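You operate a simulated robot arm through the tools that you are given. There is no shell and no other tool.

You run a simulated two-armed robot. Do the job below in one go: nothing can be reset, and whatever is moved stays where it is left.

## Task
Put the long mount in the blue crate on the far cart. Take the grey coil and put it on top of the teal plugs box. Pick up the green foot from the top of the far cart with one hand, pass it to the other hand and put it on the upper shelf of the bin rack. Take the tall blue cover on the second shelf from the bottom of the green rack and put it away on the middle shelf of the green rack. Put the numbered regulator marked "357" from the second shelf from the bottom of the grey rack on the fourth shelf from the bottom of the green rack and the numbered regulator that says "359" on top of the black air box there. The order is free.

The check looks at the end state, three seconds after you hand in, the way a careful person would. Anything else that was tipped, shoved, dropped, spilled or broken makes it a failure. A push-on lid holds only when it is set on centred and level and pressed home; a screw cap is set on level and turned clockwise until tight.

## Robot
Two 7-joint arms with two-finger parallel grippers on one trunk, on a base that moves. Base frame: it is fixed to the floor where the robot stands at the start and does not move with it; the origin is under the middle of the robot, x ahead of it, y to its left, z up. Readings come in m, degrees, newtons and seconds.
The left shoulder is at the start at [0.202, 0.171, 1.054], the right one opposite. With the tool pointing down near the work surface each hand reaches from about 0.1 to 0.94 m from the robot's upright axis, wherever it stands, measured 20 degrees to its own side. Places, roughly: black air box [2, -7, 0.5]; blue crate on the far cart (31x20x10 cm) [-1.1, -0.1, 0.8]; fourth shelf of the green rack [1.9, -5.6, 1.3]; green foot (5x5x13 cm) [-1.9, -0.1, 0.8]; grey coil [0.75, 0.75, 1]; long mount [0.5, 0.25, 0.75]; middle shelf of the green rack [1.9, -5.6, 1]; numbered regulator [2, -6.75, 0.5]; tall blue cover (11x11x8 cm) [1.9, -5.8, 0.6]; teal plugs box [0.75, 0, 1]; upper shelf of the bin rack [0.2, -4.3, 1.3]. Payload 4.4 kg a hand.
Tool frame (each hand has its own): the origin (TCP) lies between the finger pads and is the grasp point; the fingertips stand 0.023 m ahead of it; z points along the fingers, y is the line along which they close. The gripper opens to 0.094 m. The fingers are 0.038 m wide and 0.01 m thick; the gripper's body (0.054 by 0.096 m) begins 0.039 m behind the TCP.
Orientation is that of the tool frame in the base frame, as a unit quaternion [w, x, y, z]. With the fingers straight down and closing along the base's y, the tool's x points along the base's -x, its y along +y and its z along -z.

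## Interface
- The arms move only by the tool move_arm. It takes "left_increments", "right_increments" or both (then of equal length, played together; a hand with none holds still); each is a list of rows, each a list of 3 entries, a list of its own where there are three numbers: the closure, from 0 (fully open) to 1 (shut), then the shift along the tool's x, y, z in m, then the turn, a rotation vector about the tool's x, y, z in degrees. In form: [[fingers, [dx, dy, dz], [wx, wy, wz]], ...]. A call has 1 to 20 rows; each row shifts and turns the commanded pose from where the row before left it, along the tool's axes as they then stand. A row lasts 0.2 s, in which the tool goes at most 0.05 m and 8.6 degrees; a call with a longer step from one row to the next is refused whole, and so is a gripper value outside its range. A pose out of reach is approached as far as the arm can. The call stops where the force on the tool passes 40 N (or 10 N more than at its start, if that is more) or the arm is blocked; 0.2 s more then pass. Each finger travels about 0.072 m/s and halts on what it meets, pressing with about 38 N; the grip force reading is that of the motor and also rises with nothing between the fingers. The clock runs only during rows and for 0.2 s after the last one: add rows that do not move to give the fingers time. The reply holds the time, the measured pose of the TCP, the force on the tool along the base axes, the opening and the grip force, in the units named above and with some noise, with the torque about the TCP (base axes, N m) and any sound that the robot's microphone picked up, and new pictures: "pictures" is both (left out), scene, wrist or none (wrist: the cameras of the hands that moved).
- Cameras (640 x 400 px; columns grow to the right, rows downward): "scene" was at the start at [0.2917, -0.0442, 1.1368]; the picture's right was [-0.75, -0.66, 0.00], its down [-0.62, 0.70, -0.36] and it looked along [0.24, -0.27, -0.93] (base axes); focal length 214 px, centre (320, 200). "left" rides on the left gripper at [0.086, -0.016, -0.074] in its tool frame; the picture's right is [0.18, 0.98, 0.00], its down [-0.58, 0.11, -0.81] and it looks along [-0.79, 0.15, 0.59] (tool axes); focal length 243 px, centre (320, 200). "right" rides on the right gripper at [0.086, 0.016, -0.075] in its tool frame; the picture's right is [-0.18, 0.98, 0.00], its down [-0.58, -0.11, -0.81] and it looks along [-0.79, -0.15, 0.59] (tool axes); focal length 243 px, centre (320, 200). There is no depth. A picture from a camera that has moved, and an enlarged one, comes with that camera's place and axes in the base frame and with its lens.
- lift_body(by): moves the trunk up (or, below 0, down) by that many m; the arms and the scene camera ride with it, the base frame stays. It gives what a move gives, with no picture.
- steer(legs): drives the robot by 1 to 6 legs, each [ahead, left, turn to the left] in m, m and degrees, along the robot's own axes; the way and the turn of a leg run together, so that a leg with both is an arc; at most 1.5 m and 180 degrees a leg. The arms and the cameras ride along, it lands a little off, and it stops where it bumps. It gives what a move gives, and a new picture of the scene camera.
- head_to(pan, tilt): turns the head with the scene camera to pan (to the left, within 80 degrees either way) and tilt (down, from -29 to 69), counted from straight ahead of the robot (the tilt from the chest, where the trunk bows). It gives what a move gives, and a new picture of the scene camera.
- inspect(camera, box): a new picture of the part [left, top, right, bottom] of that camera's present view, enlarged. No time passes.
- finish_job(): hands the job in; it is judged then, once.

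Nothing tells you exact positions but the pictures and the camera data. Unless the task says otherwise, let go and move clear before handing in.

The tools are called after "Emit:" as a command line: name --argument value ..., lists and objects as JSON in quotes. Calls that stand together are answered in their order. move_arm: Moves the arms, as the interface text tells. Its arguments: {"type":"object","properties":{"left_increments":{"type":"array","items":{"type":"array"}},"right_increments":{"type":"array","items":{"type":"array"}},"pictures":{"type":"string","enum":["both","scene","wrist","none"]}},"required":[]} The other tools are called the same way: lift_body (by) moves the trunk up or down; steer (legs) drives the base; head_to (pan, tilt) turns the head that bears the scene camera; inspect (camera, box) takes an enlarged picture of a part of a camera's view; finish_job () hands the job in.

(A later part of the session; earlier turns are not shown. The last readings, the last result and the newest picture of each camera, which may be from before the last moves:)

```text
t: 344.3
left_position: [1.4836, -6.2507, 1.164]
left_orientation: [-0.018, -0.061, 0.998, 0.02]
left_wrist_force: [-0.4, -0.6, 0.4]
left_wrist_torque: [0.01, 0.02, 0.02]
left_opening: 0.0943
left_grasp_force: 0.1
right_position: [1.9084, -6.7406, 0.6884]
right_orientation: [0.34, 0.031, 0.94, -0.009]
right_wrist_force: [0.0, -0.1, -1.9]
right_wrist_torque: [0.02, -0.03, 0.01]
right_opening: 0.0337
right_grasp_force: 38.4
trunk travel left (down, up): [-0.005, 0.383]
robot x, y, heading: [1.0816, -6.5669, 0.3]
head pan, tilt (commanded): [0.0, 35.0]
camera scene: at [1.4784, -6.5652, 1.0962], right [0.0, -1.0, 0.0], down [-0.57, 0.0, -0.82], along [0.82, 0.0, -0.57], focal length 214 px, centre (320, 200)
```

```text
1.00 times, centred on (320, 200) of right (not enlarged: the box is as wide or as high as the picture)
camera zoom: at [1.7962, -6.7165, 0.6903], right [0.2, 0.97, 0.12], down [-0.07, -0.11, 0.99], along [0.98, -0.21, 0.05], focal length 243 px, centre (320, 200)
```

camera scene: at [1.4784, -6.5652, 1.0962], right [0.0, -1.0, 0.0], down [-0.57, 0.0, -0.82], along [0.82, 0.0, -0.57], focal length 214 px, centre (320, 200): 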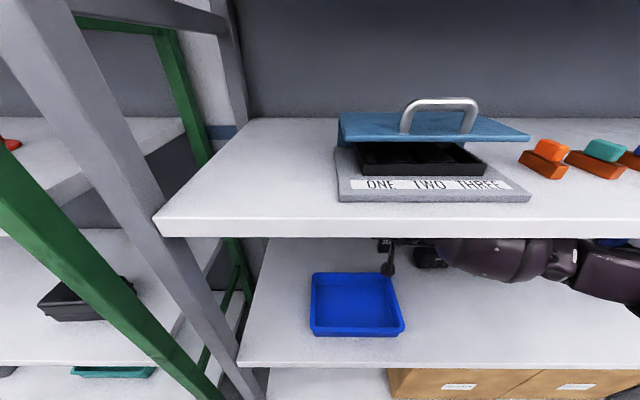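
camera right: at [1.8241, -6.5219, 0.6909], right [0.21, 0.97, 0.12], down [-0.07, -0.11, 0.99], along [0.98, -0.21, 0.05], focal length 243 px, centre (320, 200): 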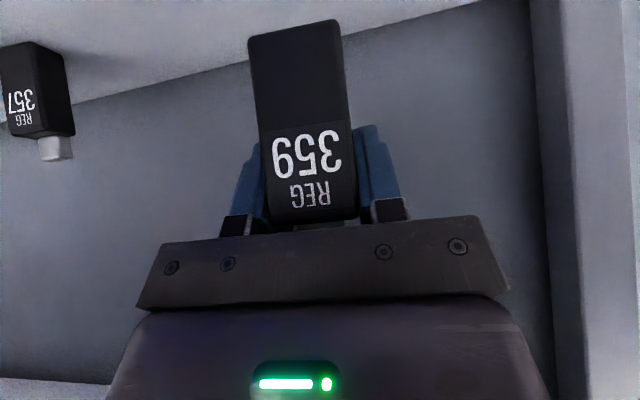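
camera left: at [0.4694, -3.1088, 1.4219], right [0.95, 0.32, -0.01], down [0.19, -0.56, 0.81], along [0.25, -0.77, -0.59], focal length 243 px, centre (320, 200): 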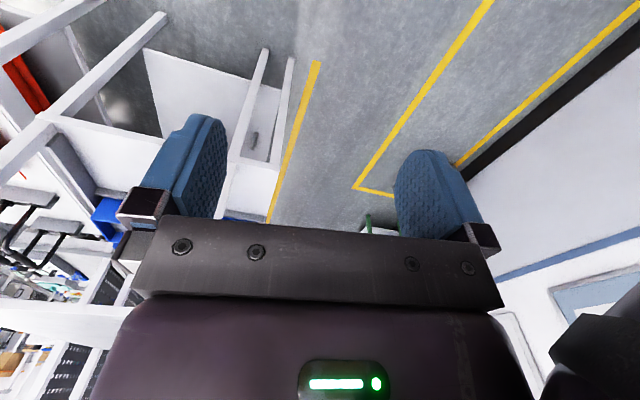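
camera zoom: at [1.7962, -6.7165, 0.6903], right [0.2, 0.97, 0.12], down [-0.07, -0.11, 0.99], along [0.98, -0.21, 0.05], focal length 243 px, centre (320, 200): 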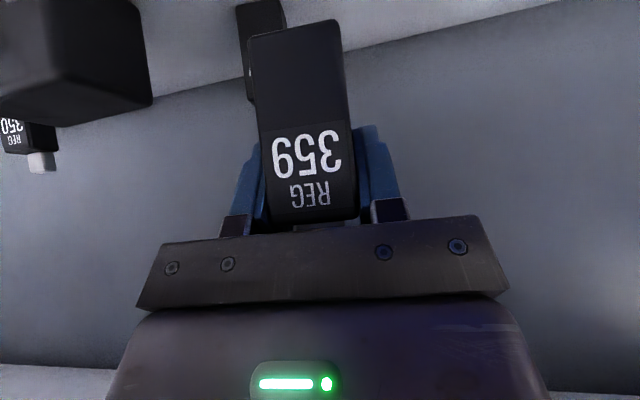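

Emit:
steer --legs '[[-0.17, 0, 0], [0, -0.165, 0]]'

Emit:
inspect --camera "right" --box '[0, 0, 640, 400]'

Emit:
inspect --camera "scene" --box '[300, 160, 460, 260]'

```text
t: 347.4
left_position: [1.3153, -6.4148, 1.1634]
left_orientation: [-0.019, -0.061, 0.998, 0.018]
left_wrist_force: [-0.1, -0.2, 0.0]
left_wrist_torque: [0.0, 0.02, 0.02]
left_opening: 0.0939
left_grasp_force: 0.3
right_position: [1.7383, -6.9079, 0.6882]
right_orientation: [0.34, 0.033, 0.94, -0.01]
right_wrist_force: [0.1, -0.8, -1.5]
right_wrist_torque: [0.02, -0.02, 0.01]
right_opening: 0.0338
right_grasp_force: 38.0
trunk travel left (down, up): [-0.005, 0.383]
robot x, y, heading: [0.9175, -6.7271, 0.2]
head pan, tilt (commanded): [0.0, 35.0]
camera scene: at [1.3079, -6.7299, 1.0962], right [0.0, -1.0, 0.0], down [-0.57, 0.0, -0.82], along [0.82, 0.0, -0.57], focal length 214 px, centre (320, 200)
```

scene: 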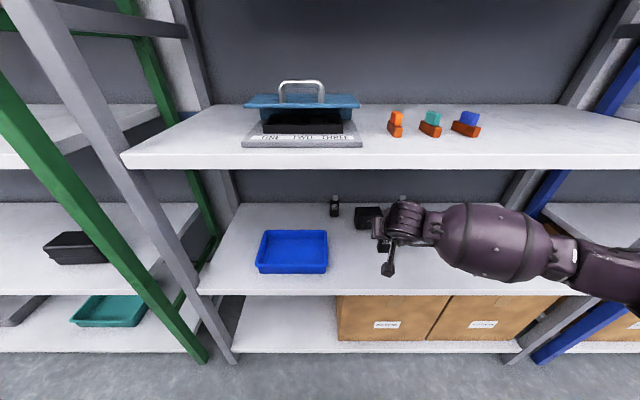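

```text
1.00 times, centred on (320, 200) of right (not enlarged: the box is as wide or as high as the picture)
camera zoom: at [1.625, -6.8825, 0.6903], right [0.21, 0.97, 0.12], down [-0.08, -0.11, 0.99], along [0.98, -0.21, 0.05], focal length 243 px, centre (320, 200)
```

zoom: 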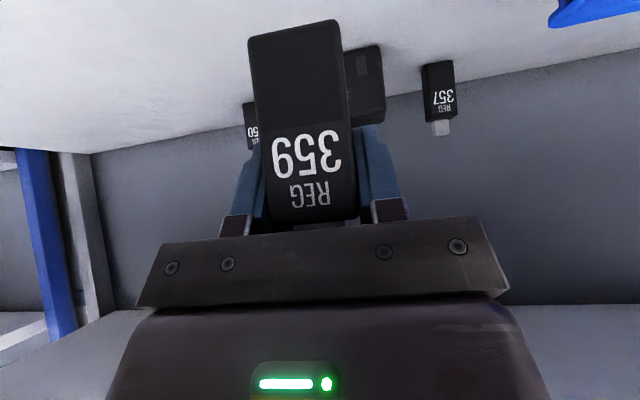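

```text
4.00 times, centred on (380, 210) of scene
camera zoom: at [1.3079, -6.7299, 1.0962], right [0.0, -1.0, 0.0], down [-0.57, 0.0, -0.82], along [0.82, 0.0, -0.57], focal length 858 px, centre (80, 160)
```

zoom: 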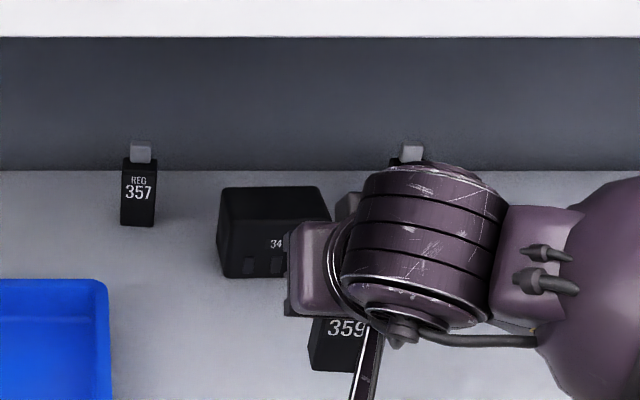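

The black box's top is at z≈0.617 and my held regulator's base at ≈0.629; aligned in y. I'll drive in to set it over the box.

Emit:
steer --legs '[[0.15, 0, 0]]'

Emit:
inspect --camera "right" --box '[0, 0, 640, 400]'

```text
t: 348.8
left_position: [1.466, -6.4138, 1.1626]
left_orientation: [-0.019, -0.06, 0.998, 0.018]
left_wrist_force: [0.3, -0.9, -0.2]
left_wrist_torque: [-0.02, 0.0, 0.02]
left_opening: 0.094
left_grasp_force: 0.1
right_position: [1.8886, -6.905, 0.6884]
right_orientation: [0.339, 0.031, 0.94, -0.008]
right_wrist_force: [0.5, 0.0, -2.0]
right_wrist_torque: [0.04, -0.04, 0.01]
right_opening: 0.0338
right_grasp_force: 38.0
trunk travel left (down, up): [-0.005, 0.383]
robot x, y, heading: [1.065, -6.7261, -0.1]
head pan, tilt (commanded): [0.0, 35.0]
camera scene: at [1.4585, -6.7287, 1.0959], right [0.0, -1.0, 0.0], down [-0.57, 0.0, -0.82], along [0.82, 0.0, -0.57], focal length 214 px, centre (320, 200)
```

scene: 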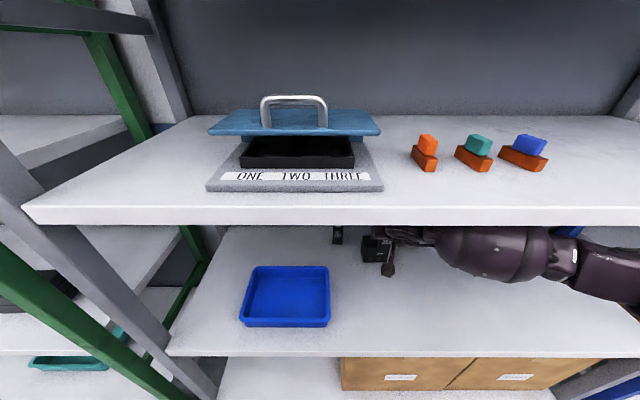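

```text
1.00 times, centred on (320, 200) of right (not enlarged: the box is as wide or as high as the picture)
camera zoom: at [1.7756, -6.8807, 0.6898], right [0.21, 0.97, 0.12], down [-0.07, -0.11, 0.99], along [0.98, -0.21, 0.05], focal length 243 px, centre (320, 200)
```

zoom: 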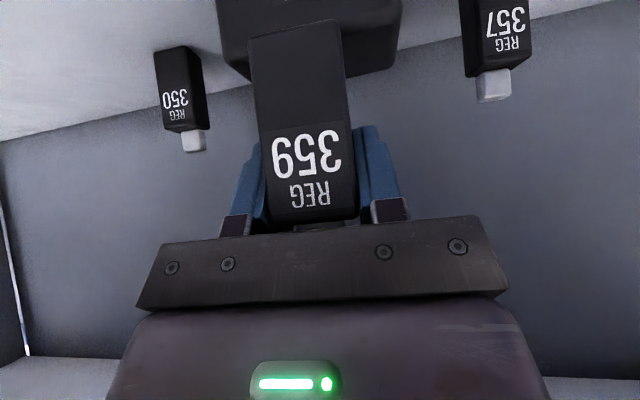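

Emit:
steer --legs '[[0.042, -0.003, 0]]'

Emit:
move_arm --right_increments '[[0.9, [0.0032, 0, 0.0038], [0, 0, 0]], [0.9, [0.0019, 0, 0.0023], [0, 0, 0]], [0.9, [0, 0, 0], [0, 0, 0]]]' --pictures "wrist"

```text
t: 349.7
left_position: [1.5069, -6.4172, 1.1629]
left_orientation: [-0.02, -0.062, 0.998, 0.019]
left_wrist_force: [0.8, 0.2, -0.4]
left_wrist_torque: [0.01, -0.03, -0.01]
left_opening: 0.0942
left_grasp_force: 0.0
right_position: [1.9313, -6.9081, 0.6865]
right_orientation: [0.339, 0.032, 0.94, -0.009]
right_wrist_force: [-0.8, 0.5, -1.0]
right_wrist_torque: [-0.02, -0.05, 0.0]
right_opening: 0.0337
right_grasp_force: 37.5
trunk travel left (down, up): [-0.005, 0.383]
robot x, y, heading: [1.104, -6.7318, -0.1]
head pan, tilt (commanded): [0.0, 35.0]
camera scene: at [1.5003, -6.7318, 1.0958], right [0.0, -1.0, 0.0], down [-0.57, 0.0, -0.82], along [0.82, 0.0, -0.57], focal length 214 px, centre (320, 200)
```

scene: 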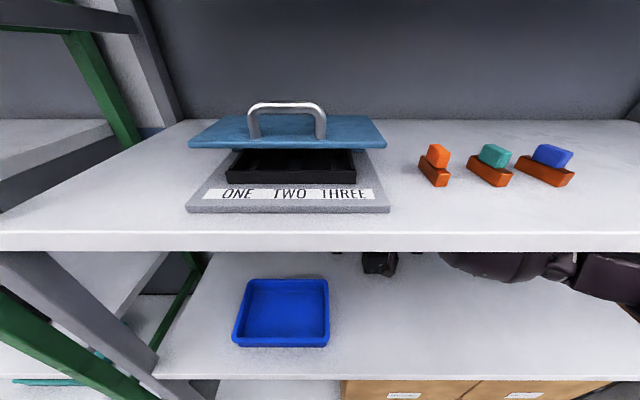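

```text
t: 350.5
left_position: [1.5058, -6.4164, 1.1636]
left_orientation: [-0.019, -0.06, 0.998, 0.018]
left_wrist_force: [-0.3, -0.4, -0.1]
left_wrist_torque: [0.04, 0.0, 0.04]
left_opening: 0.0939
left_grasp_force: 0.1
right_position: [1.9303, -6.9091, 0.6791]
right_orientation: [0.339, 0.032, 0.94, -0.01]
right_wrist_force: [0.5, -0.2, -1.8]
right_wrist_torque: [0.01, -0.05, -0.02]
right_opening: 0.0339
right_grasp_force: 37.5
trunk travel left (down, up): [-0.005, 0.383]
robot x, y, heading: [1.1035, -6.7348, -0.0]
head pan, tilt (commanded): [0.0, 35.0]
camera right: at [1.8169, -6.8837, 0.682], right [0.21, 0.97, 0.12], down [-0.07, -0.11, 0.99], along [0.98, -0.21, 0.05], focal length 243 px, centre (320, 200)
```

right: 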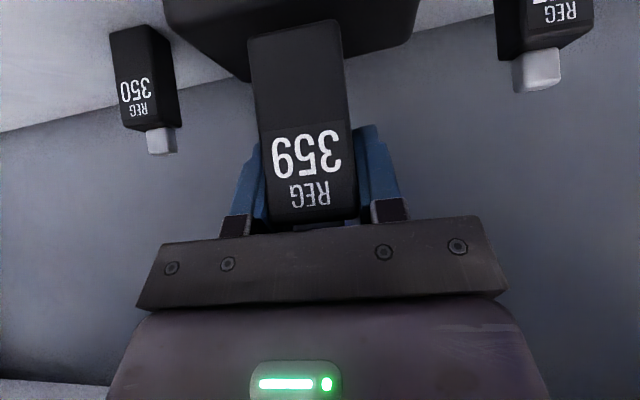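

Emit:
move_arm --right_increments '[[0.9, [0.0019, 0, 0.0023], [0, 0, 0]], [0.9, [0.0019, 0, 0.0023], [0, 0, 0]], [0.9, [0, 0, 0], [0, 0, 0]]]' --pictures "none"

```text
t: 351.3
left_position: [1.5054, -6.4172, 1.1639]
left_orientation: [-0.019, -0.062, 0.998, 0.017]
left_wrist_force: [-0.4, 0.6, -0.7]
left_wrist_torque: [-0.01, 0.02, -0.02]
left_opening: 0.094
left_grasp_force: 0.1
right_position: [1.9305, -6.9096, 0.6748]
right_orientation: [0.341, 0.032, 0.94, -0.01]
right_wrist_force: [0.0, -0.4, 2.4]
right_wrist_torque: [-0.1, 0.02, 0.0]
right_opening: 0.0337
right_grasp_force: 38.2
trunk travel left (down, up): [-0.005, 0.383]
robot x, y, heading: [1.1058, -6.7332, 0.2]
head pan, tilt (commanded): [0.0, 35.0]
```

Emit:
move_arm --right_increments '[[0.9, [0.0013, 0, 0.0015], [0, 0, 0]], [0.9, [0, 0, 0], [0, 0, 0]]]' --pictures "none"

```text
t: 351.9
left_position: [1.5055, -6.4151, 1.1638]
left_orientation: [-0.017, -0.061, 0.998, 0.018]
left_wrist_force: [-0.6, -0.4, -0.3]
left_wrist_torque: [-0.03, -0.01, 0.0]
left_opening: 0.0937
left_grasp_force: 0.0
right_position: [1.93, -6.9081, 0.676]
right_orientation: [0.341, 0.032, 0.939, -0.009]
right_wrist_force: [1.8, 0.0, 11.6]
right_wrist_torque: [-0.18, 0.18, 0.02]
right_opening: 0.0338
right_grasp_force: 38.5
trunk travel left (down, up): [-0.005, 0.383]
robot x, y, heading: [1.1036, -6.7289, 0.0]
head pan, tilt (commanded): [0.0, 35.0]
```

Emit:
move_arm --right_increments '[[0.9, [0, 0, 0], [0, 0.8, 0]], [0.9, [0, 0, 0], [0, 0, 0]]]' --pictures "wrist"

```text
t: 352.5
left_position: [1.5057, -6.4164, 1.164]
left_orientation: [-0.019, -0.061, 0.998, 0.018]
left_wrist_force: [0.4, -0.3, -0.5]
left_wrist_torque: [0.0, -0.01, -0.02]
left_opening: 0.0941
left_grasp_force: 0.0
right_position: [1.9309, -6.9086, 0.6748]
right_orientation: [0.334, 0.032, 0.942, -0.01]
right_wrist_force: [5.7, 0.2, 14.4]
right_wrist_torque: [-0.08, -0.25, 0.02]
right_opening: 0.0339
right_grasp_force: 38.1
trunk travel left (down, up): [-0.005, 0.383]
robot x, y, heading: [1.1037, -6.7313, 0.2]
head pan, tilt (commanded): [0.0, 35.0]
camera right: at [1.8172, -6.8838, 0.6783], right [0.21, 0.97, 0.12], down [-0.06, -0.11, 0.99], along [0.98, -0.21, 0.04], focal length 243 px, centre (320, 200)
```

right: 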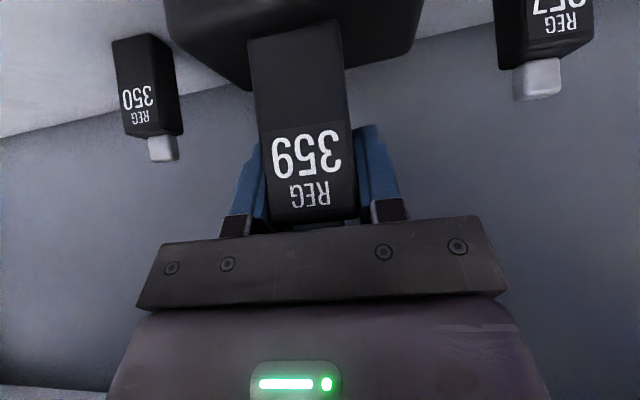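

Seated level on the black box. Opening the fingers and backing straight out.

Emit:
move_arm --right_increments '[[0.6, [0, 0, 0], [0, 0, 0]], [0.4, [0, 0, 0], [0, 0, 0]], [0.2, [0, 0, 0], [0, 0, 0]], [0, [0, 0, 0], [0, 0, 0]], [0, [0, 0, 0], [0, 0, 0]]]' --pictures "wrist"

```text
t: 353.7
left_position: [1.5062, -6.4173, 1.1633]
left_orientation: [-0.018, -0.06, 0.998, 0.018]
left_wrist_force: [0.5, -0.7, -0.2]
left_wrist_torque: [-0.04, -0.02, 0.0]
left_opening: 0.094
left_grasp_force: 0.0
right_position: [1.9298, -6.9096, 0.6721]
right_orientation: [0.333, 0.032, 0.942, -0.009]
right_wrist_force: [-0.5, 0.4, 0.6]
right_wrist_torque: [0.01, -0.01, -0.03]
right_opening: 0.0939
right_grasp_force: 0.1
trunk travel left (down, up): [-0.005, 0.383]
robot x, y, heading: [1.1045, -6.7319, 0.0]
head pan, tilt (commanded): [0.0, 35.0]
camera right: at [1.8168, -6.8841, 0.6764], right [0.21, 0.97, 0.12], down [-0.06, -0.11, 0.99], along [0.98, -0.21, 0.04], focal length 243 px, centre (320, 200)
```

right: 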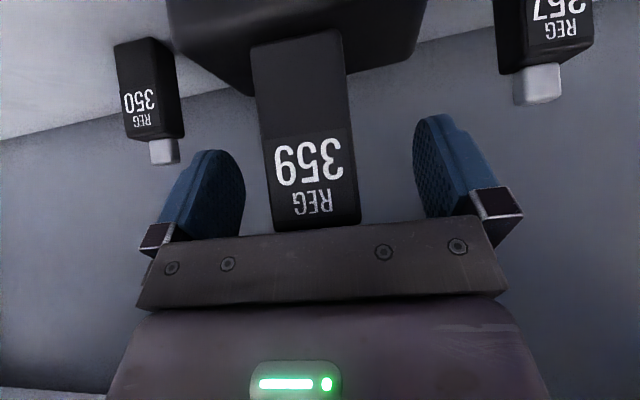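

Emit:
steer --legs '[[-0.17, 0, 0]]'

Emit:
inspect --camera "right" --box '[0, 0, 640, 400]'

```text
t: 355.2
left_position: [1.3326, -6.4159, 1.1636]
left_orientation: [-0.018, -0.061, 0.998, 0.018]
left_wrist_force: [-0.6, 0.8, -0.3]
left_wrist_torque: [0.04, -0.01, -0.01]
left_opening: 0.094
left_grasp_force: 0.1
right_position: [1.7586, -6.9065, 0.673]
right_orientation: [0.333, 0.03, 0.943, -0.008]
right_wrist_force: [0.0, 0.7, 0.4]
right_wrist_torque: [-0.03, 0.03, -0.01]
right_opening: 0.0937
right_grasp_force: 0.0
trunk travel left (down, up): [-0.005, 0.383]
robot x, y, heading: [0.9342, -6.7338, 0.2]
head pan, tilt (commanded): [0.0, 35.0]
camera scene: at [1.3273, -6.7313, 1.0965], right [0.01, -1.0, 0.0], down [-0.57, 0.0, -0.82], along [0.82, 0.0, -0.57], focal length 214 px, centre (320, 200)
```

scene: 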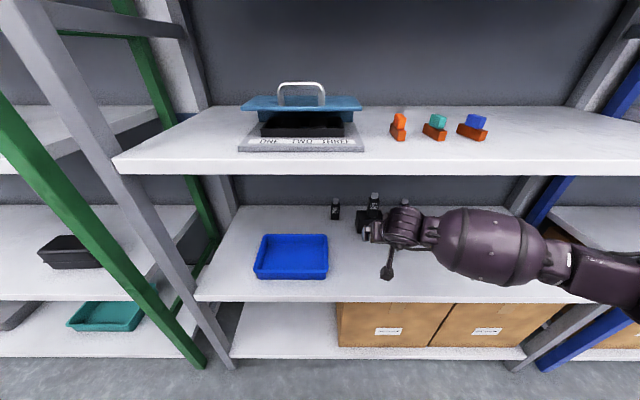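

```text
1.00 times, centred on (320, 200) of right (not enlarged: the box is as wide or as high as the picture)
camera zoom: at [1.6455, -6.8827, 0.6769], right [0.21, 0.97, 0.12], down [-0.06, -0.11, 0.99], along [0.98, -0.21, 0.04], focal length 243 px, centre (320, 200)
```

zoom: 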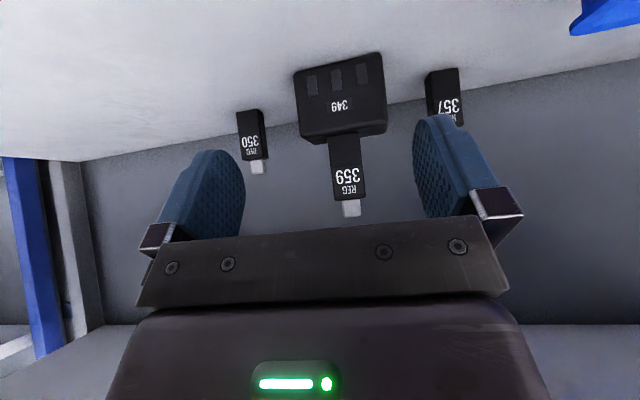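

359 stands on the black box. Now for 357: shift left to line up with it.

Emit:
steer --legs '[[0, 0.115, 0]]'

Emit:
inspect --camera "right" --box '[200, 0, 520, 200]'

Emit:
inspect --camera "scene" --box '[300, 160, 460, 260]'

```text
t: 356.8
left_position: [1.3318, -6.299, 1.1635]
left_orientation: [-0.018, -0.063, 0.998, 0.018]
left_wrist_force: [0.0, -1.1, 0.5]
left_wrist_torque: [-0.01, -0.05, -0.02]
left_opening: 0.0939
left_grasp_force: 0.0
right_position: [1.7588, -6.7882, 0.6721]
right_orientation: [0.333, 0.029, 0.942, -0.007]
right_wrist_force: [-0.5, 1.3, -0.4]
right_wrist_torque: [0.0, -0.01, -0.02]
right_opening: 0.0937
right_grasp_force: 0.1
trunk travel left (down, up): [-0.005, 0.383]
robot x, y, heading: [0.9325, -6.6159, 0.5]
head pan, tilt (commanded): [0.0, 35.0]
camera scene: at [1.3271, -6.6141, 1.0962], right [0.01, -1.0, 0.0], down [-0.57, 0.0, -0.82], along [0.82, 0.01, -0.57], focal length 214 px, centre (320, 200)
```

scene: 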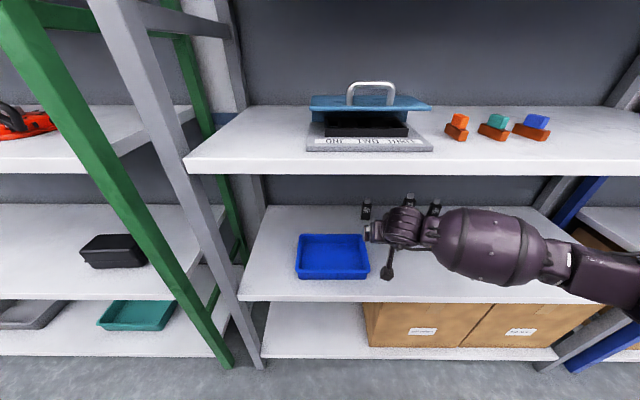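

```text
2.00 times, centred on (360, 100) of right
camera zoom: at [1.6455, -6.7646, 0.6765], right [0.2, 0.97, 0.12], down [-0.06, -0.11, 0.99], along [0.98, -0.21, 0.04], focal length 485 px, centre (240, 400)
```

zoom: 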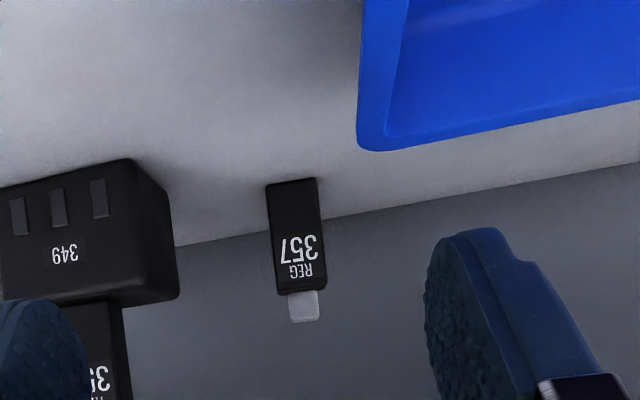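

```text
4.00 times, centred on (380, 210) of scene
camera zoom: at [1.3271, -6.6141, 1.0962], right [0.01, -1.0, 0.0], down [-0.57, 0.0, -0.82], along [0.82, 0.01, -0.57], focal length 858 px, centre (80, 160)
```

zoom: 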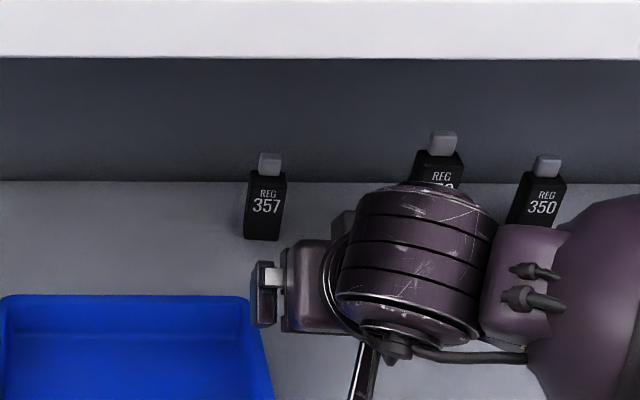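

Emit:
move_arm --right_increments '[[0, [-0.02, 0.003, 0.0157], [0, 0, 0]], [0, [-0.02, 0.003, 0.0157], [0, 0, 0]]]' --pictures "none"

```text
t: 357.4
left_position: [1.3315, -6.2989, 1.1636]
left_orientation: [-0.018, -0.063, 0.998, 0.018]
left_wrist_force: [-0.6, 0.0, 0.0]
left_wrist_torque: [-0.01, -0.03, -0.01]
left_opening: 0.0941
left_grasp_force: 0.0
right_position: [1.8109, -6.7847, 0.674]
right_orientation: [0.333, 0.03, 0.942, -0.009]
right_wrist_force: [0.0, 0.1, 0.0]
right_wrist_torque: [0.02, 0.01, 0.0]
right_opening: 0.094
right_grasp_force: 0.2
trunk travel left (down, up): [-0.005, 0.383]
robot x, y, heading: [0.9374, -6.6142, 0.7]
head pan, tilt (commanded): [0.0, 35.0]
```

Emit:
steer --legs '[[0.15, 0, 0]]'

Emit:
inspect --camera "right" --box '[0, 0, 640, 400]'

```text
t: 358.8
left_position: [1.4798, -6.2974, 1.1628]
left_orientation: [-0.019, -0.065, 0.998, 0.018]
left_wrist_force: [-0.2, 0.3, 0.6]
left_wrist_torque: [0.04, 0.02, -0.01]
left_opening: 0.0937
left_grasp_force: 0.0
right_position: [1.9599, -6.78, 0.6746]
right_orientation: [0.332, 0.027, 0.943, -0.007]
right_wrist_force: [-0.7, -1.2, -0.3]
right_wrist_torque: [-0.01, -0.01, 0.04]
right_opening: 0.0939
right_grasp_force: 0.1
trunk travel left (down, up): [-0.005, 0.383]
robot x, y, heading: [1.0839, -6.6132, 0.8]
head pan, tilt (commanded): [0.0, 35.0]
camera scene: at [1.4764, -6.6116, 1.096], right [0.01, -1.0, 0.0], down [-0.57, -0.01, -0.82], along [0.82, 0.01, -0.57], focal length 214 px, centre (320, 200)
```

scene: 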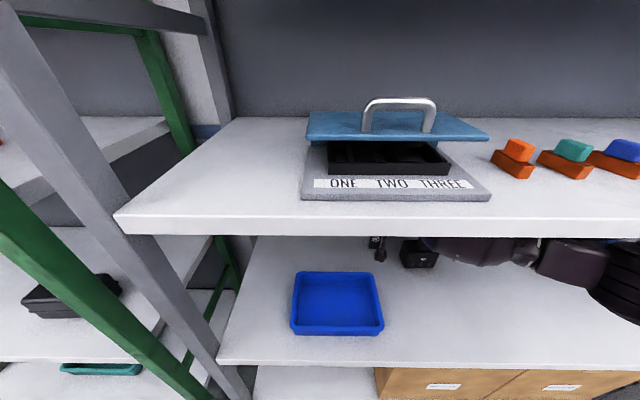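

```text
1.00 times, centred on (320, 200) of right (not enlarged: the box is as wide or as high as the picture)
camera zoom: at [1.847, -6.7574, 0.6778], right [0.2, 0.97, 0.12], down [-0.06, -0.11, 0.99], along [0.98, -0.2, 0.04], focal length 243 px, centre (320, 200)
```

zoom: 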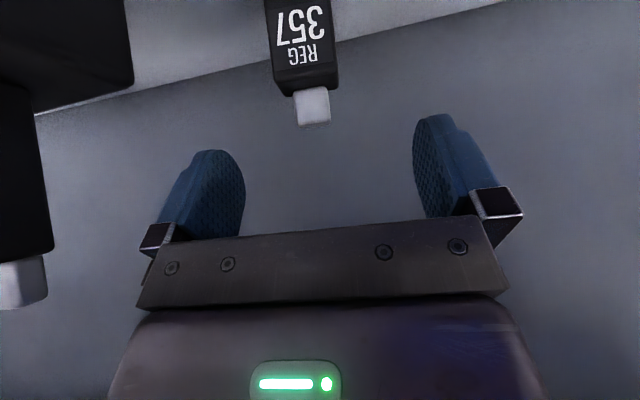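

Emit:
steer --legs '[[0.034, -0.006, 0]]'

Emit:
move_arm --right_increments '[[0, [0.0126, 0, 0.0155], [0, 0, 0]], [0, [0.0126, 0, 0.0155], [0, 0, 0]]]' --pictures "both"

```text
t: 359.7
left_position: [1.5143, -6.3029, 1.1631]
left_orientation: [-0.02, -0.065, 0.997, 0.018]
left_wrist_force: [0.6, -0.3, 0.0]
left_wrist_torque: [0.02, -0.01, 0.0]
left_opening: 0.0941
left_grasp_force: 0.0
right_position: [1.9952, -6.7868, 0.6719]
right_orientation: [0.332, 0.027, 0.943, -0.008]
right_wrist_force: [-0.3, 0.0, -0.3]
right_wrist_torque: [-0.02, -0.01, 0.02]
right_opening: 0.0939
right_grasp_force: 0.0
trunk travel left (down, up): [-0.005, 0.383]
robot x, y, heading: [1.1184, -6.6195, 0.6]
head pan, tilt (commanded): [0.0, 35.0]
camera scene: at [1.5105, -6.6173, 1.0959], right [0.01, -1.0, 0.0], down [-0.57, -0.01, -0.82], along [0.82, 0.01, -0.57], focal length 214 px, centre (320, 200)
```

scene: 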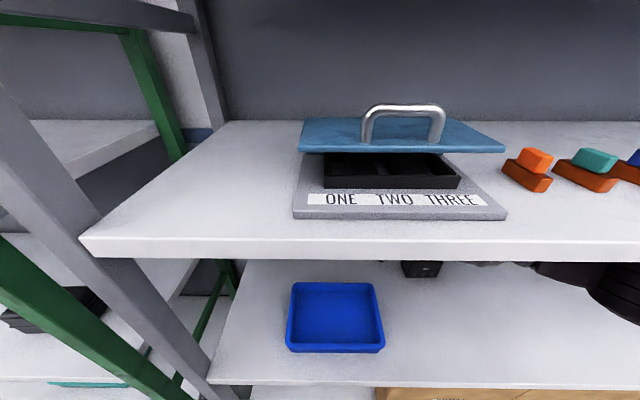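

```text
t: 360.3
left_position: [1.5152, -6.3019, 1.1642]
left_orientation: [-0.019, -0.065, 0.998, 0.017]
left_wrist_force: [0.7, 0.4, -0.7]
left_wrist_torque: [0.0, -0.06, -0.02]
left_opening: 0.0941
left_grasp_force: 0.0
right_position: [1.993, -6.784, 0.6336]
right_orientation: [0.333, 0.028, 0.943, -0.008]
right_wrist_force: [-0.3, -0.4, -0.4]
right_wrist_torque: [0.02, -0.01, 0.0]
right_opening: 0.094
right_grasp_force: 0.1
trunk travel left (down, up): [-0.005, 0.383]
robot x, y, heading: [1.1135, -6.619, 0.8]
head pan, tilt (commanded): [0.0, 35.0]
camera scene: at [1.5098, -6.6171, 1.0961], right [0.01, -1.0, 0.0], down [-0.57, -0.01, -0.82], along [0.82, 0.01, -0.57], focal length 214 px, centre (320, 200)
camera right: at [1.8797, -6.7614, 0.6378], right [0.2, 0.97, 0.12], down [-0.06, -0.11, 0.99], along [0.98, -0.21, 0.04], focal length 243 px, centre (320, 200)
```

scene: 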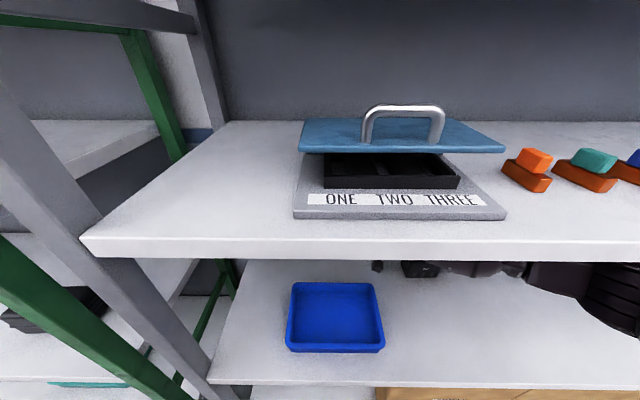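
right: 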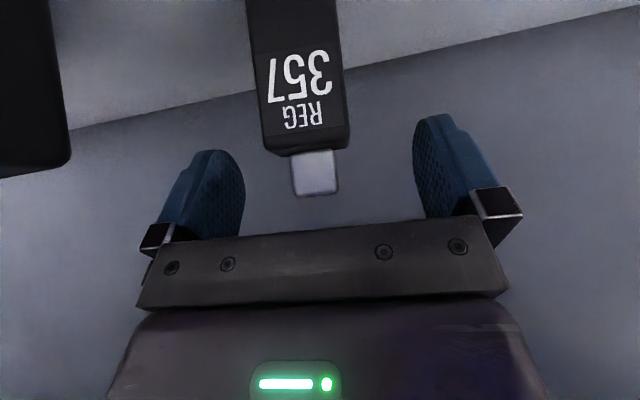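

Emit:
move_arm --right_increments '[[0, [0.0076, -0.003, 0.0093], [0, 0, 0]], [0, [0, 0, 0], [0, 0, 0]], [0.4, [0, 0, 0], [0, 0, 0]], [0.7, [0, 0, 0], [0, 0, 0]], [0.9, [0, 0, 0], [0, 0, 0]], [0.9, [0, 0, 0], [0, 0, 0]]]' --pictures "wrist"

```text
t: 361.7
left_position: [1.5135, -6.3024, 1.1644]
left_orientation: [-0.019, -0.065, 0.998, 0.018]
left_wrist_force: [0.4, 0.0, 0.2]
left_wrist_torque: [0.02, 0.0, -0.01]
left_opening: 0.0938
left_grasp_force: 0.1
right_position: [1.9924, -6.7881, 0.6231]
right_orientation: [0.333, 0.027, 0.943, -0.007]
right_wrist_force: [0.1, 1.4, 1.1]
right_wrist_torque: [-0.01, -0.01, -0.01]
right_opening: 0.0338
right_grasp_force: 37.6
trunk travel left (down, up): [-0.005, 0.383]
robot x, y, heading: [1.1135, -6.6182, 0.6]
head pan, tilt (commanded): [0.0, 35.0]
camera right: at [1.8798, -6.7647, 0.6264], right [0.2, 0.97, 0.12], down [-0.06, -0.11, 0.99], along [0.98, -0.2, 0.04], focal length 243 px, centre (320, 200)
```

right: 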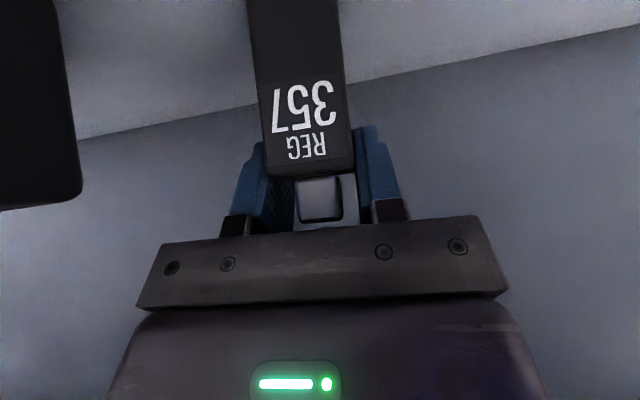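

357 is gripped. Lift slightly and back straight out of the rack.

Emit:
move_arm --right_increments '[[0.9, [-0.0063, 0, -0.0078], [0, 0, 0]], [0.9, [-0.0126, 0, -0.0155], [0, 0, 0]], [0.9, [-0.0095, 0, -0.0116], [0, 0, 0]]]' --pictures "wrist"

Emit:
steer --legs '[[-0.36, 0, 0]]'

Emit:
inspect --camera "right" --box '[0, 0, 640, 400]'

```text
t: 362.5
left_position: [1.5125, -6.3023, 1.1634]
left_orientation: [-0.019, -0.065, 0.998, 0.018]
left_wrist_force: [-0.1, 0.6, 0.1]
left_wrist_torque: [0.0, 0.01, -0.02]
left_opening: 0.0941
left_grasp_force: 0.1
right_position: [1.9949, -6.7893, 0.6696]
right_orientation: [0.332, 0.028, 0.943, -0.009]
right_wrist_force: [-0.2, -0.1, -0.5]
right_wrist_torque: [0.02, -0.04, -0.03]
right_opening: 0.0336
right_grasp_force: 38.0
trunk travel left (down, up): [-0.005, 0.383]
robot x, y, heading: [1.1117, -6.6185, 0.8]
head pan, tilt (commanded): [0.0, 35.0]
camera right: at [1.8811, -6.7659, 0.6725], right [0.2, 0.97, 0.12], down [-0.06, -0.11, 0.99], along [0.98, -0.2, 0.04], focal length 243 px, centre (320, 200)
```

right: 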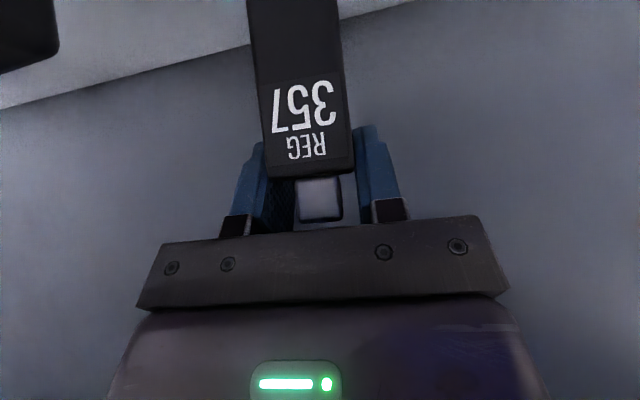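

```text
t: 364.8
left_position: [1.1542, -6.3058, 1.1642]
left_orientation: [-0.019, -0.067, 0.997, 0.018]
left_wrist_force: [-0.2, -0.2, -0.1]
left_wrist_torque: [-0.01, -0.01, -0.01]
left_opening: 0.0942
left_grasp_force: 0.0
right_position: [1.6354, -6.7906, 0.6684]
right_orientation: [0.333, 0.027, 0.943, -0.008]
right_wrist_force: [0.1, 0.6, -1.2]
right_wrist_torque: [-0.01, 0.01, -0.02]
right_opening: 0.0335
right_grasp_force: 38.1
trunk travel left (down, up): [-0.005, 0.383]
robot x, y, heading: [0.7545, -6.6215, 0.8]
head pan, tilt (commanded): [0.0, 35.0]
camera scene: at [1.1502, -6.6204, 1.0964], right [0.01, -1.0, 0.0], down [-0.57, -0.01, -0.82], along [0.82, 0.01, -0.57], focal length 214 px, centre (320, 200)
```

scene: 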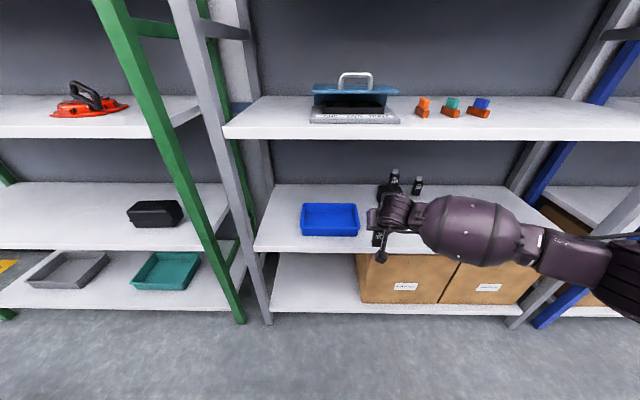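

```text
1.00 times, centred on (320, 200) of right (not enlarged: the box is as wide or as high as the picture)
camera zoom: at [1.5223, -6.7677, 0.6724], right [0.2, 0.97, 0.12], down [-0.06, -0.11, 0.99], along [0.98, -0.2, 0.04], focal length 243 px, centre (320, 200)
```

zoom: 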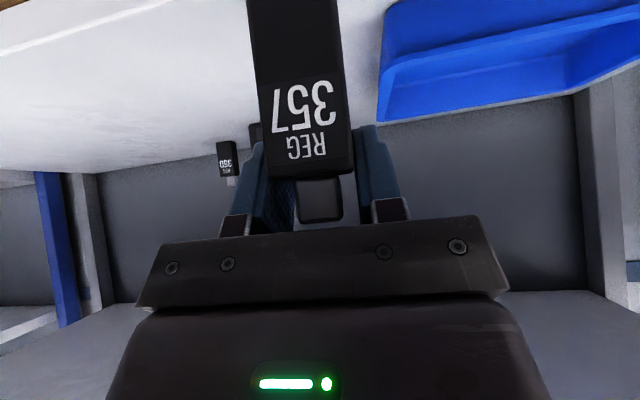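

Emit:
move_arm --right_increments '[[0.9, [0.0388, -0.0026, -0.0314], [0, 0, 0]], [0.9, [0.0388, -0.0026, -0.0314], [0, 0, 0]]]' --pictures "none"

Emit:
lift_body --by 0.2

Emit:
lift_body --by 0.18

```text
t: 365.4
left_position: [1.1534, -6.3057, 1.162]
left_orientation: [-0.019, -0.067, 0.997, 0.019]
left_wrist_force: [-0.2, 0.4, -0.2]
left_wrist_torque: [-0.01, 0.0, 0.0]
left_opening: 0.0938
left_grasp_force: 0.0
right_position: [1.5375, -6.7899, 0.6691]
right_orientation: [0.333, 0.026, 0.943, -0.007]
right_wrist_force: [-0.5, 0.4, -0.8]
right_wrist_torque: [0.0, 0.02, 0.03]
right_opening: 0.0336
right_grasp_force: 37.6
trunk travel left (down, up): [-0.005, 0.383]
robot x, y, heading: [0.7554, -6.6245, 1.2]
head pan, tilt (commanded): [0.0, 35.0]
```

```text
t: 367.6
left_position: [1.1549, -6.3051, 1.3629]
left_orientation: [-0.02, -0.066, 0.997, 0.019]
left_wrist_force: [0.3, 0.6, 0.0]
left_wrist_torque: [-0.01, 0.0, -0.03]
left_opening: 0.0941
left_grasp_force: 0.1
right_position: [1.5365, -6.7903, 0.8652]
right_orientation: [0.331, 0.026, 0.943, -0.007]
right_wrist_force: [-0.1, -0.8, -2.1]
right_wrist_torque: [0.01, 0.03, 0.01]
right_opening: 0.0336
right_grasp_force: 37.9
trunk travel left (down, up): [-0.205, 0.183]
robot x, y, heading: [0.7565, -6.6247, 0.8]
head pan, tilt (commanded): [0.0, 35.0]
```

```text
t: 369.6
left_position: [1.1536, -6.3048, 1.5438]
left_orientation: [-0.019, -0.067, 0.997, 0.018]
left_wrist_force: [-0.6, 0.1, -0.3]
left_wrist_torque: [0.01, 0.01, 0.01]
left_opening: 0.0937
left_grasp_force: 0.0
right_position: [1.5355, -6.7898, 1.0482]
right_orientation: [0.333, 0.027, 0.942, -0.008]
right_wrist_force: [-0.9, 0.1, -1.3]
right_wrist_torque: [-0.04, -0.01, 0.0]
right_opening: 0.0335
right_grasp_force: 38.5
trunk travel left (down, up): [-0.385, 0.003]
robot x, y, heading: [0.7566, -6.619, 0.7]
head pan, tilt (commanded): [0.0, 35.0]
```

Emit:
move_arm --right_increments '[[0.9, [-0.0283, 0, -0.0349], [0, 0, 0]], [0.9, [-0.0283, 0, -0.0349], [0, 0, 0]], [0.9, [-0.0283, 0, -0.0349], [0, 0, 0]], [0.9, [-0.0283, 0, -0.0349], [0, 0, 0]], [0.9, [-0.0283, 0, -0.0349], [0, 0, 0]], [0.9, [-0.0283, 0, -0.0349], [0, 0, 0]], [0.9, [-0.0283, 0, -0.0349], [0, 0, 0]]]' --pictures "both"

```text
t: 371.1
left_position: [1.1515, -6.3048, 1.5439]
left_orientation: [-0.019, -0.067, 0.997, 0.018]
left_wrist_force: [0.2, -0.7, -1.2]
left_wrist_torque: [-0.01, 0.0, 0.0]
left_opening: 0.0938
left_grasp_force: 0.1
right_position: [1.5362, -6.789, 1.3648]
right_orientation: [0.332, 0.027, 0.943, -0.008]
right_wrist_force: [-0.5, -0.7, -1.8]
right_wrist_torque: [-0.02, -0.01, 0.05]
right_opening: 0.0335
right_grasp_force: 38.8
trunk travel left (down, up): [-0.385, 0.003]
robot x, y, heading: [0.7568, -6.6251, 0.7]
head pan, tilt (commanded): [0.0, 35.0]
camera scene: at [0.9035, -6.6238, 1.5224], right [0.01, -1.0, 0.0], down [-0.57, -0.01, -0.82], along [0.82, 0.01, -0.57], focal length 214 px, centre (320, 200)
camera right: at [1.423, -6.7669, 1.3687], right [0.2, 0.97, 0.12], down [-0.06, -0.11, 0.99], along [0.98, -0.2, 0.04], focal length 243 px, centre (320, 200)
```

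scene: 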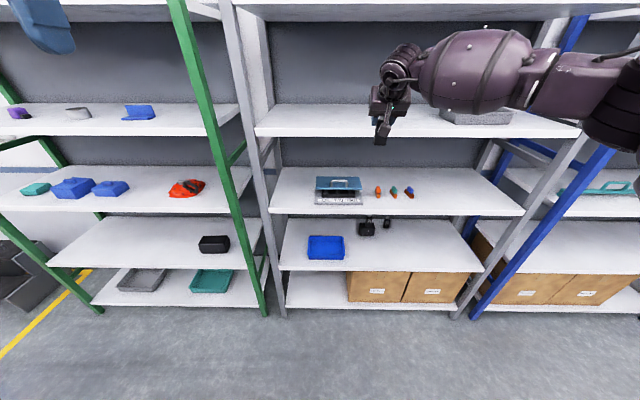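
right: 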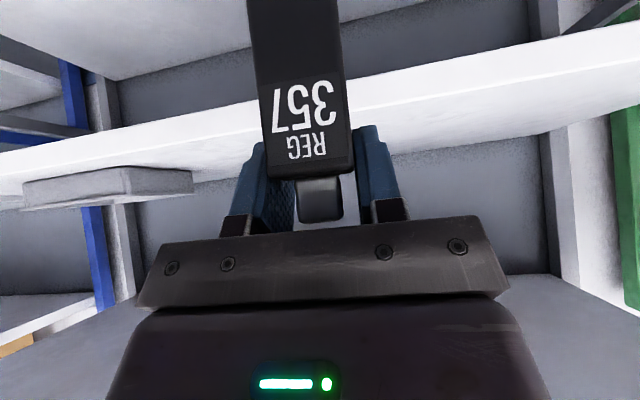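

Great overview. I'll raise a little more and strafe left to the green rack.

Emit:
move_arm --right_increments '[[0.9, [-0.0157, 0, -0.0194], [0, 0, 0]]]' --pictures "none"

Emit:
steer --legs '[[0, 1.17, -0.7]]'

Emit:
inspect --camera "right" --box '[0, 0, 640, 400]'

```text
t: 371.6
left_position: [1.1534, -6.3043, 1.5434]
left_orientation: [-0.019, -0.066, 0.997, 0.019]
left_wrist_force: [0.2, 0.7, 0.6]
left_wrist_torque: [-0.03, 0.0, 0.0]
left_opening: 0.0942
left_grasp_force: 0.1
right_position: [1.5362, -6.7889, 1.3888]
right_orientation: [0.333, 0.027, 0.942, -0.008]
right_wrist_force: [0.3, 0.0, -0.2]
right_wrist_torque: [-0.01, -0.05, 0.01]
right_opening: 0.0334
right_grasp_force: 37.7
trunk travel left (down, up): [-0.385, 0.003]
robot x, y, heading: [0.7577, -6.6268, 1.0]
head pan, tilt (commanded): [0.0, 35.0]
```

```text
t: 378.8
left_position: [1.1435, -5.4574, 1.5431]
left_orientation: [-0.019, -0.069, 0.997, 0.018]
left_wrist_force: [0.6, 0.6, -0.1]
left_wrist_torque: [-0.01, 0.04, 0.02]
left_opening: 0.0938
left_grasp_force: 0.0
right_position: [1.5291, -5.9421, 1.3883]
right_orientation: [0.333, 0.023, 0.943, -0.007]
right_wrist_force: [1.5, 0.9, -1.6]
right_wrist_torque: [-0.04, 0.02, 0.01]
right_opening: 0.0335
right_grasp_force: 38.0
trunk travel left (down, up): [-0.385, 0.003]
robot x, y, heading: [0.746, -5.7799, 1.2]
head pan, tilt (commanded): [0.0, 35.0]
stopped in leg 1: the robot was blocked; the commanded pose is now the measured one
camera scene: at [0.8957, -5.7797, 1.5223], right [0.02, -1.0, 0.0], down [-0.57, -0.01, -0.82], along [0.82, 0.02, -0.57], focal length 214 px, centre (320, 200)
```

scene: 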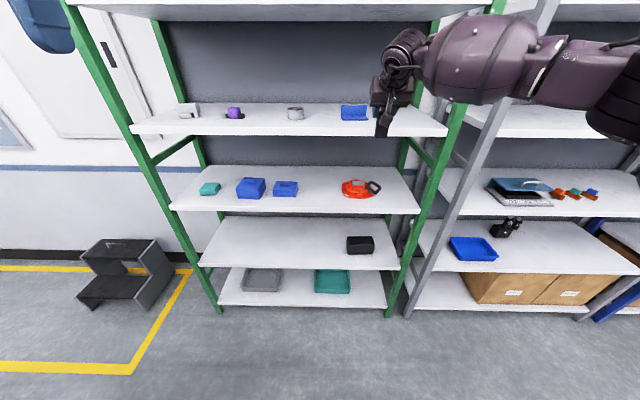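

```text
1.00 times, centred on (320, 200) of right (not enlarged: the box is as wide or as high as the picture)
camera zoom: at [1.416, -5.9198, 1.3915], right [0.19, 0.97, 0.12], down [-0.06, -0.11, 0.99], along [0.98, -0.19, 0.04], focal length 243 px, centre (320, 200)
```

zoom: 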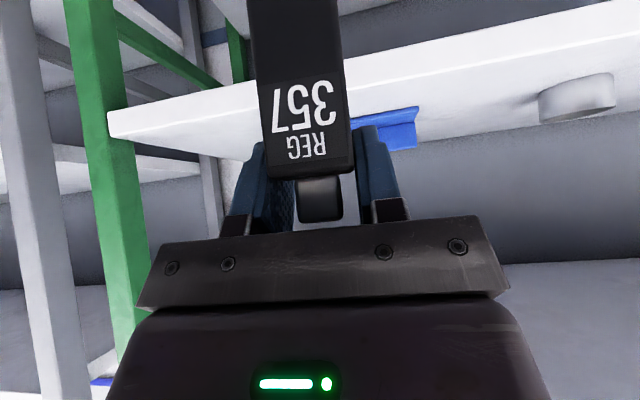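

I brushed the drawer cabinet behind me. I'll move forward a few cm and then continue left.

Emit:
steer --legs '[[0.05, 0, 0], [0, 0.36, -1.0]]'

Emit:
inspect --camera "right" --box '[0, 0, 640, 400]'

```text
t: 383.0
left_position: [1.1957, -5.1106, 1.5438]
left_orientation: [-0.019, -0.06, 0.998, 0.018]
left_wrist_force: [-0.8, -0.6, -0.5]
left_wrist_torque: [0.03, -0.02, 0.04]
left_opening: 0.0939
left_grasp_force: 0.1
right_position: [1.5722, -5.6005, 1.3877]
right_orientation: [0.332, 0.032, 0.943, -0.009]
right_wrist_force: [0.1, 0.8, -1.3]
right_wrist_torque: [-0.01, -0.01, 0.0]
right_opening: 0.0335
right_grasp_force: 38.4
trunk travel left (down, up): [-0.385, 0.003]
robot x, y, heading: [0.7943, -5.4231, 0.0]
head pan, tilt (commanded): [0.0, 35.0]
camera scene: at [0.9418, -5.4251, 1.5223], right [0.0, -1.0, 0.0], down [-0.57, 0.0, -0.82], along [0.82, 0.0, -0.57], focal length 214 px, centre (320, 200)
```

scene: 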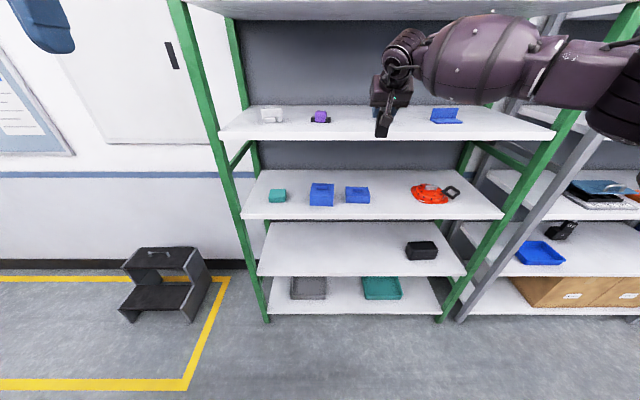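

```text
1.00 times, centred on (320, 200) of right (not enlarged: the box is as wide or as high as the picture)
camera zoom: at [1.4594, -5.5755, 1.3913], right [0.21, 0.97, 0.12], down [-0.06, -0.11, 0.99], along [0.98, -0.21, 0.04], focal length 243 px, centre (320, 200)
```

zoom: 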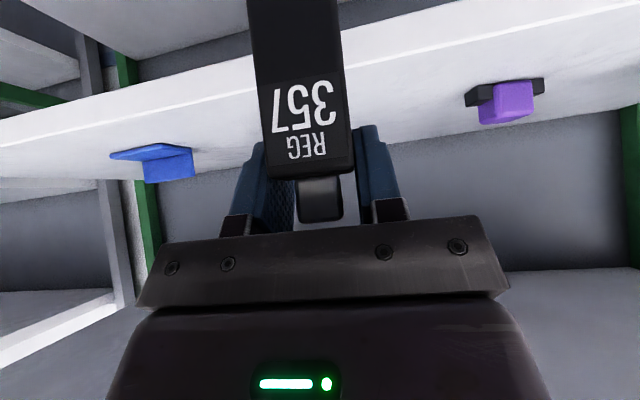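

Emit:
inspect --camera "scene" --box '[300, 90, 460, 190]'

Emit:
inspect --camera "right" --box '[340, 0, 640, 150]'

```text
4.00 times, centred on (380, 140) of scene
camera zoom: at [0.9418, -5.4251, 1.5223], right [0.0, -1.0, 0.0], down [-0.57, 0.0, -0.82], along [0.82, 0.0, -0.57], focal length 858 px, centre (80, 440)
```

zoom: 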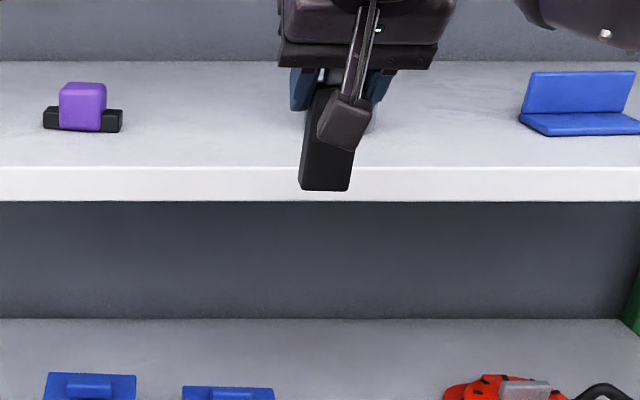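

```text
2.13 times, centred on (490, 75) of right
camera zoom: at [1.4594, -5.5755, 1.3913], right [0.21, 0.97, 0.12], down [-0.06, -0.11, 0.99], along [0.98, -0.21, 0.04], focal length 518 px, centre (-43, 467)
```

zoom: 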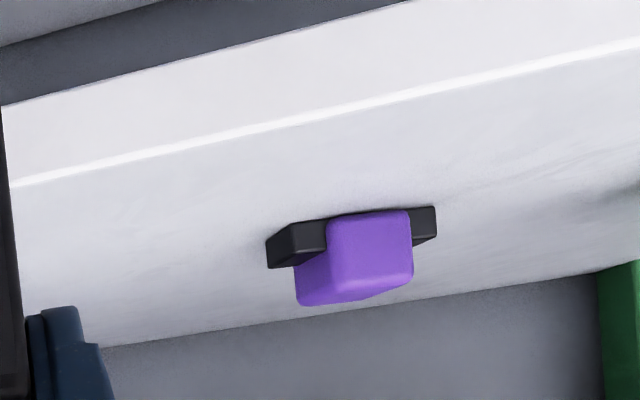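

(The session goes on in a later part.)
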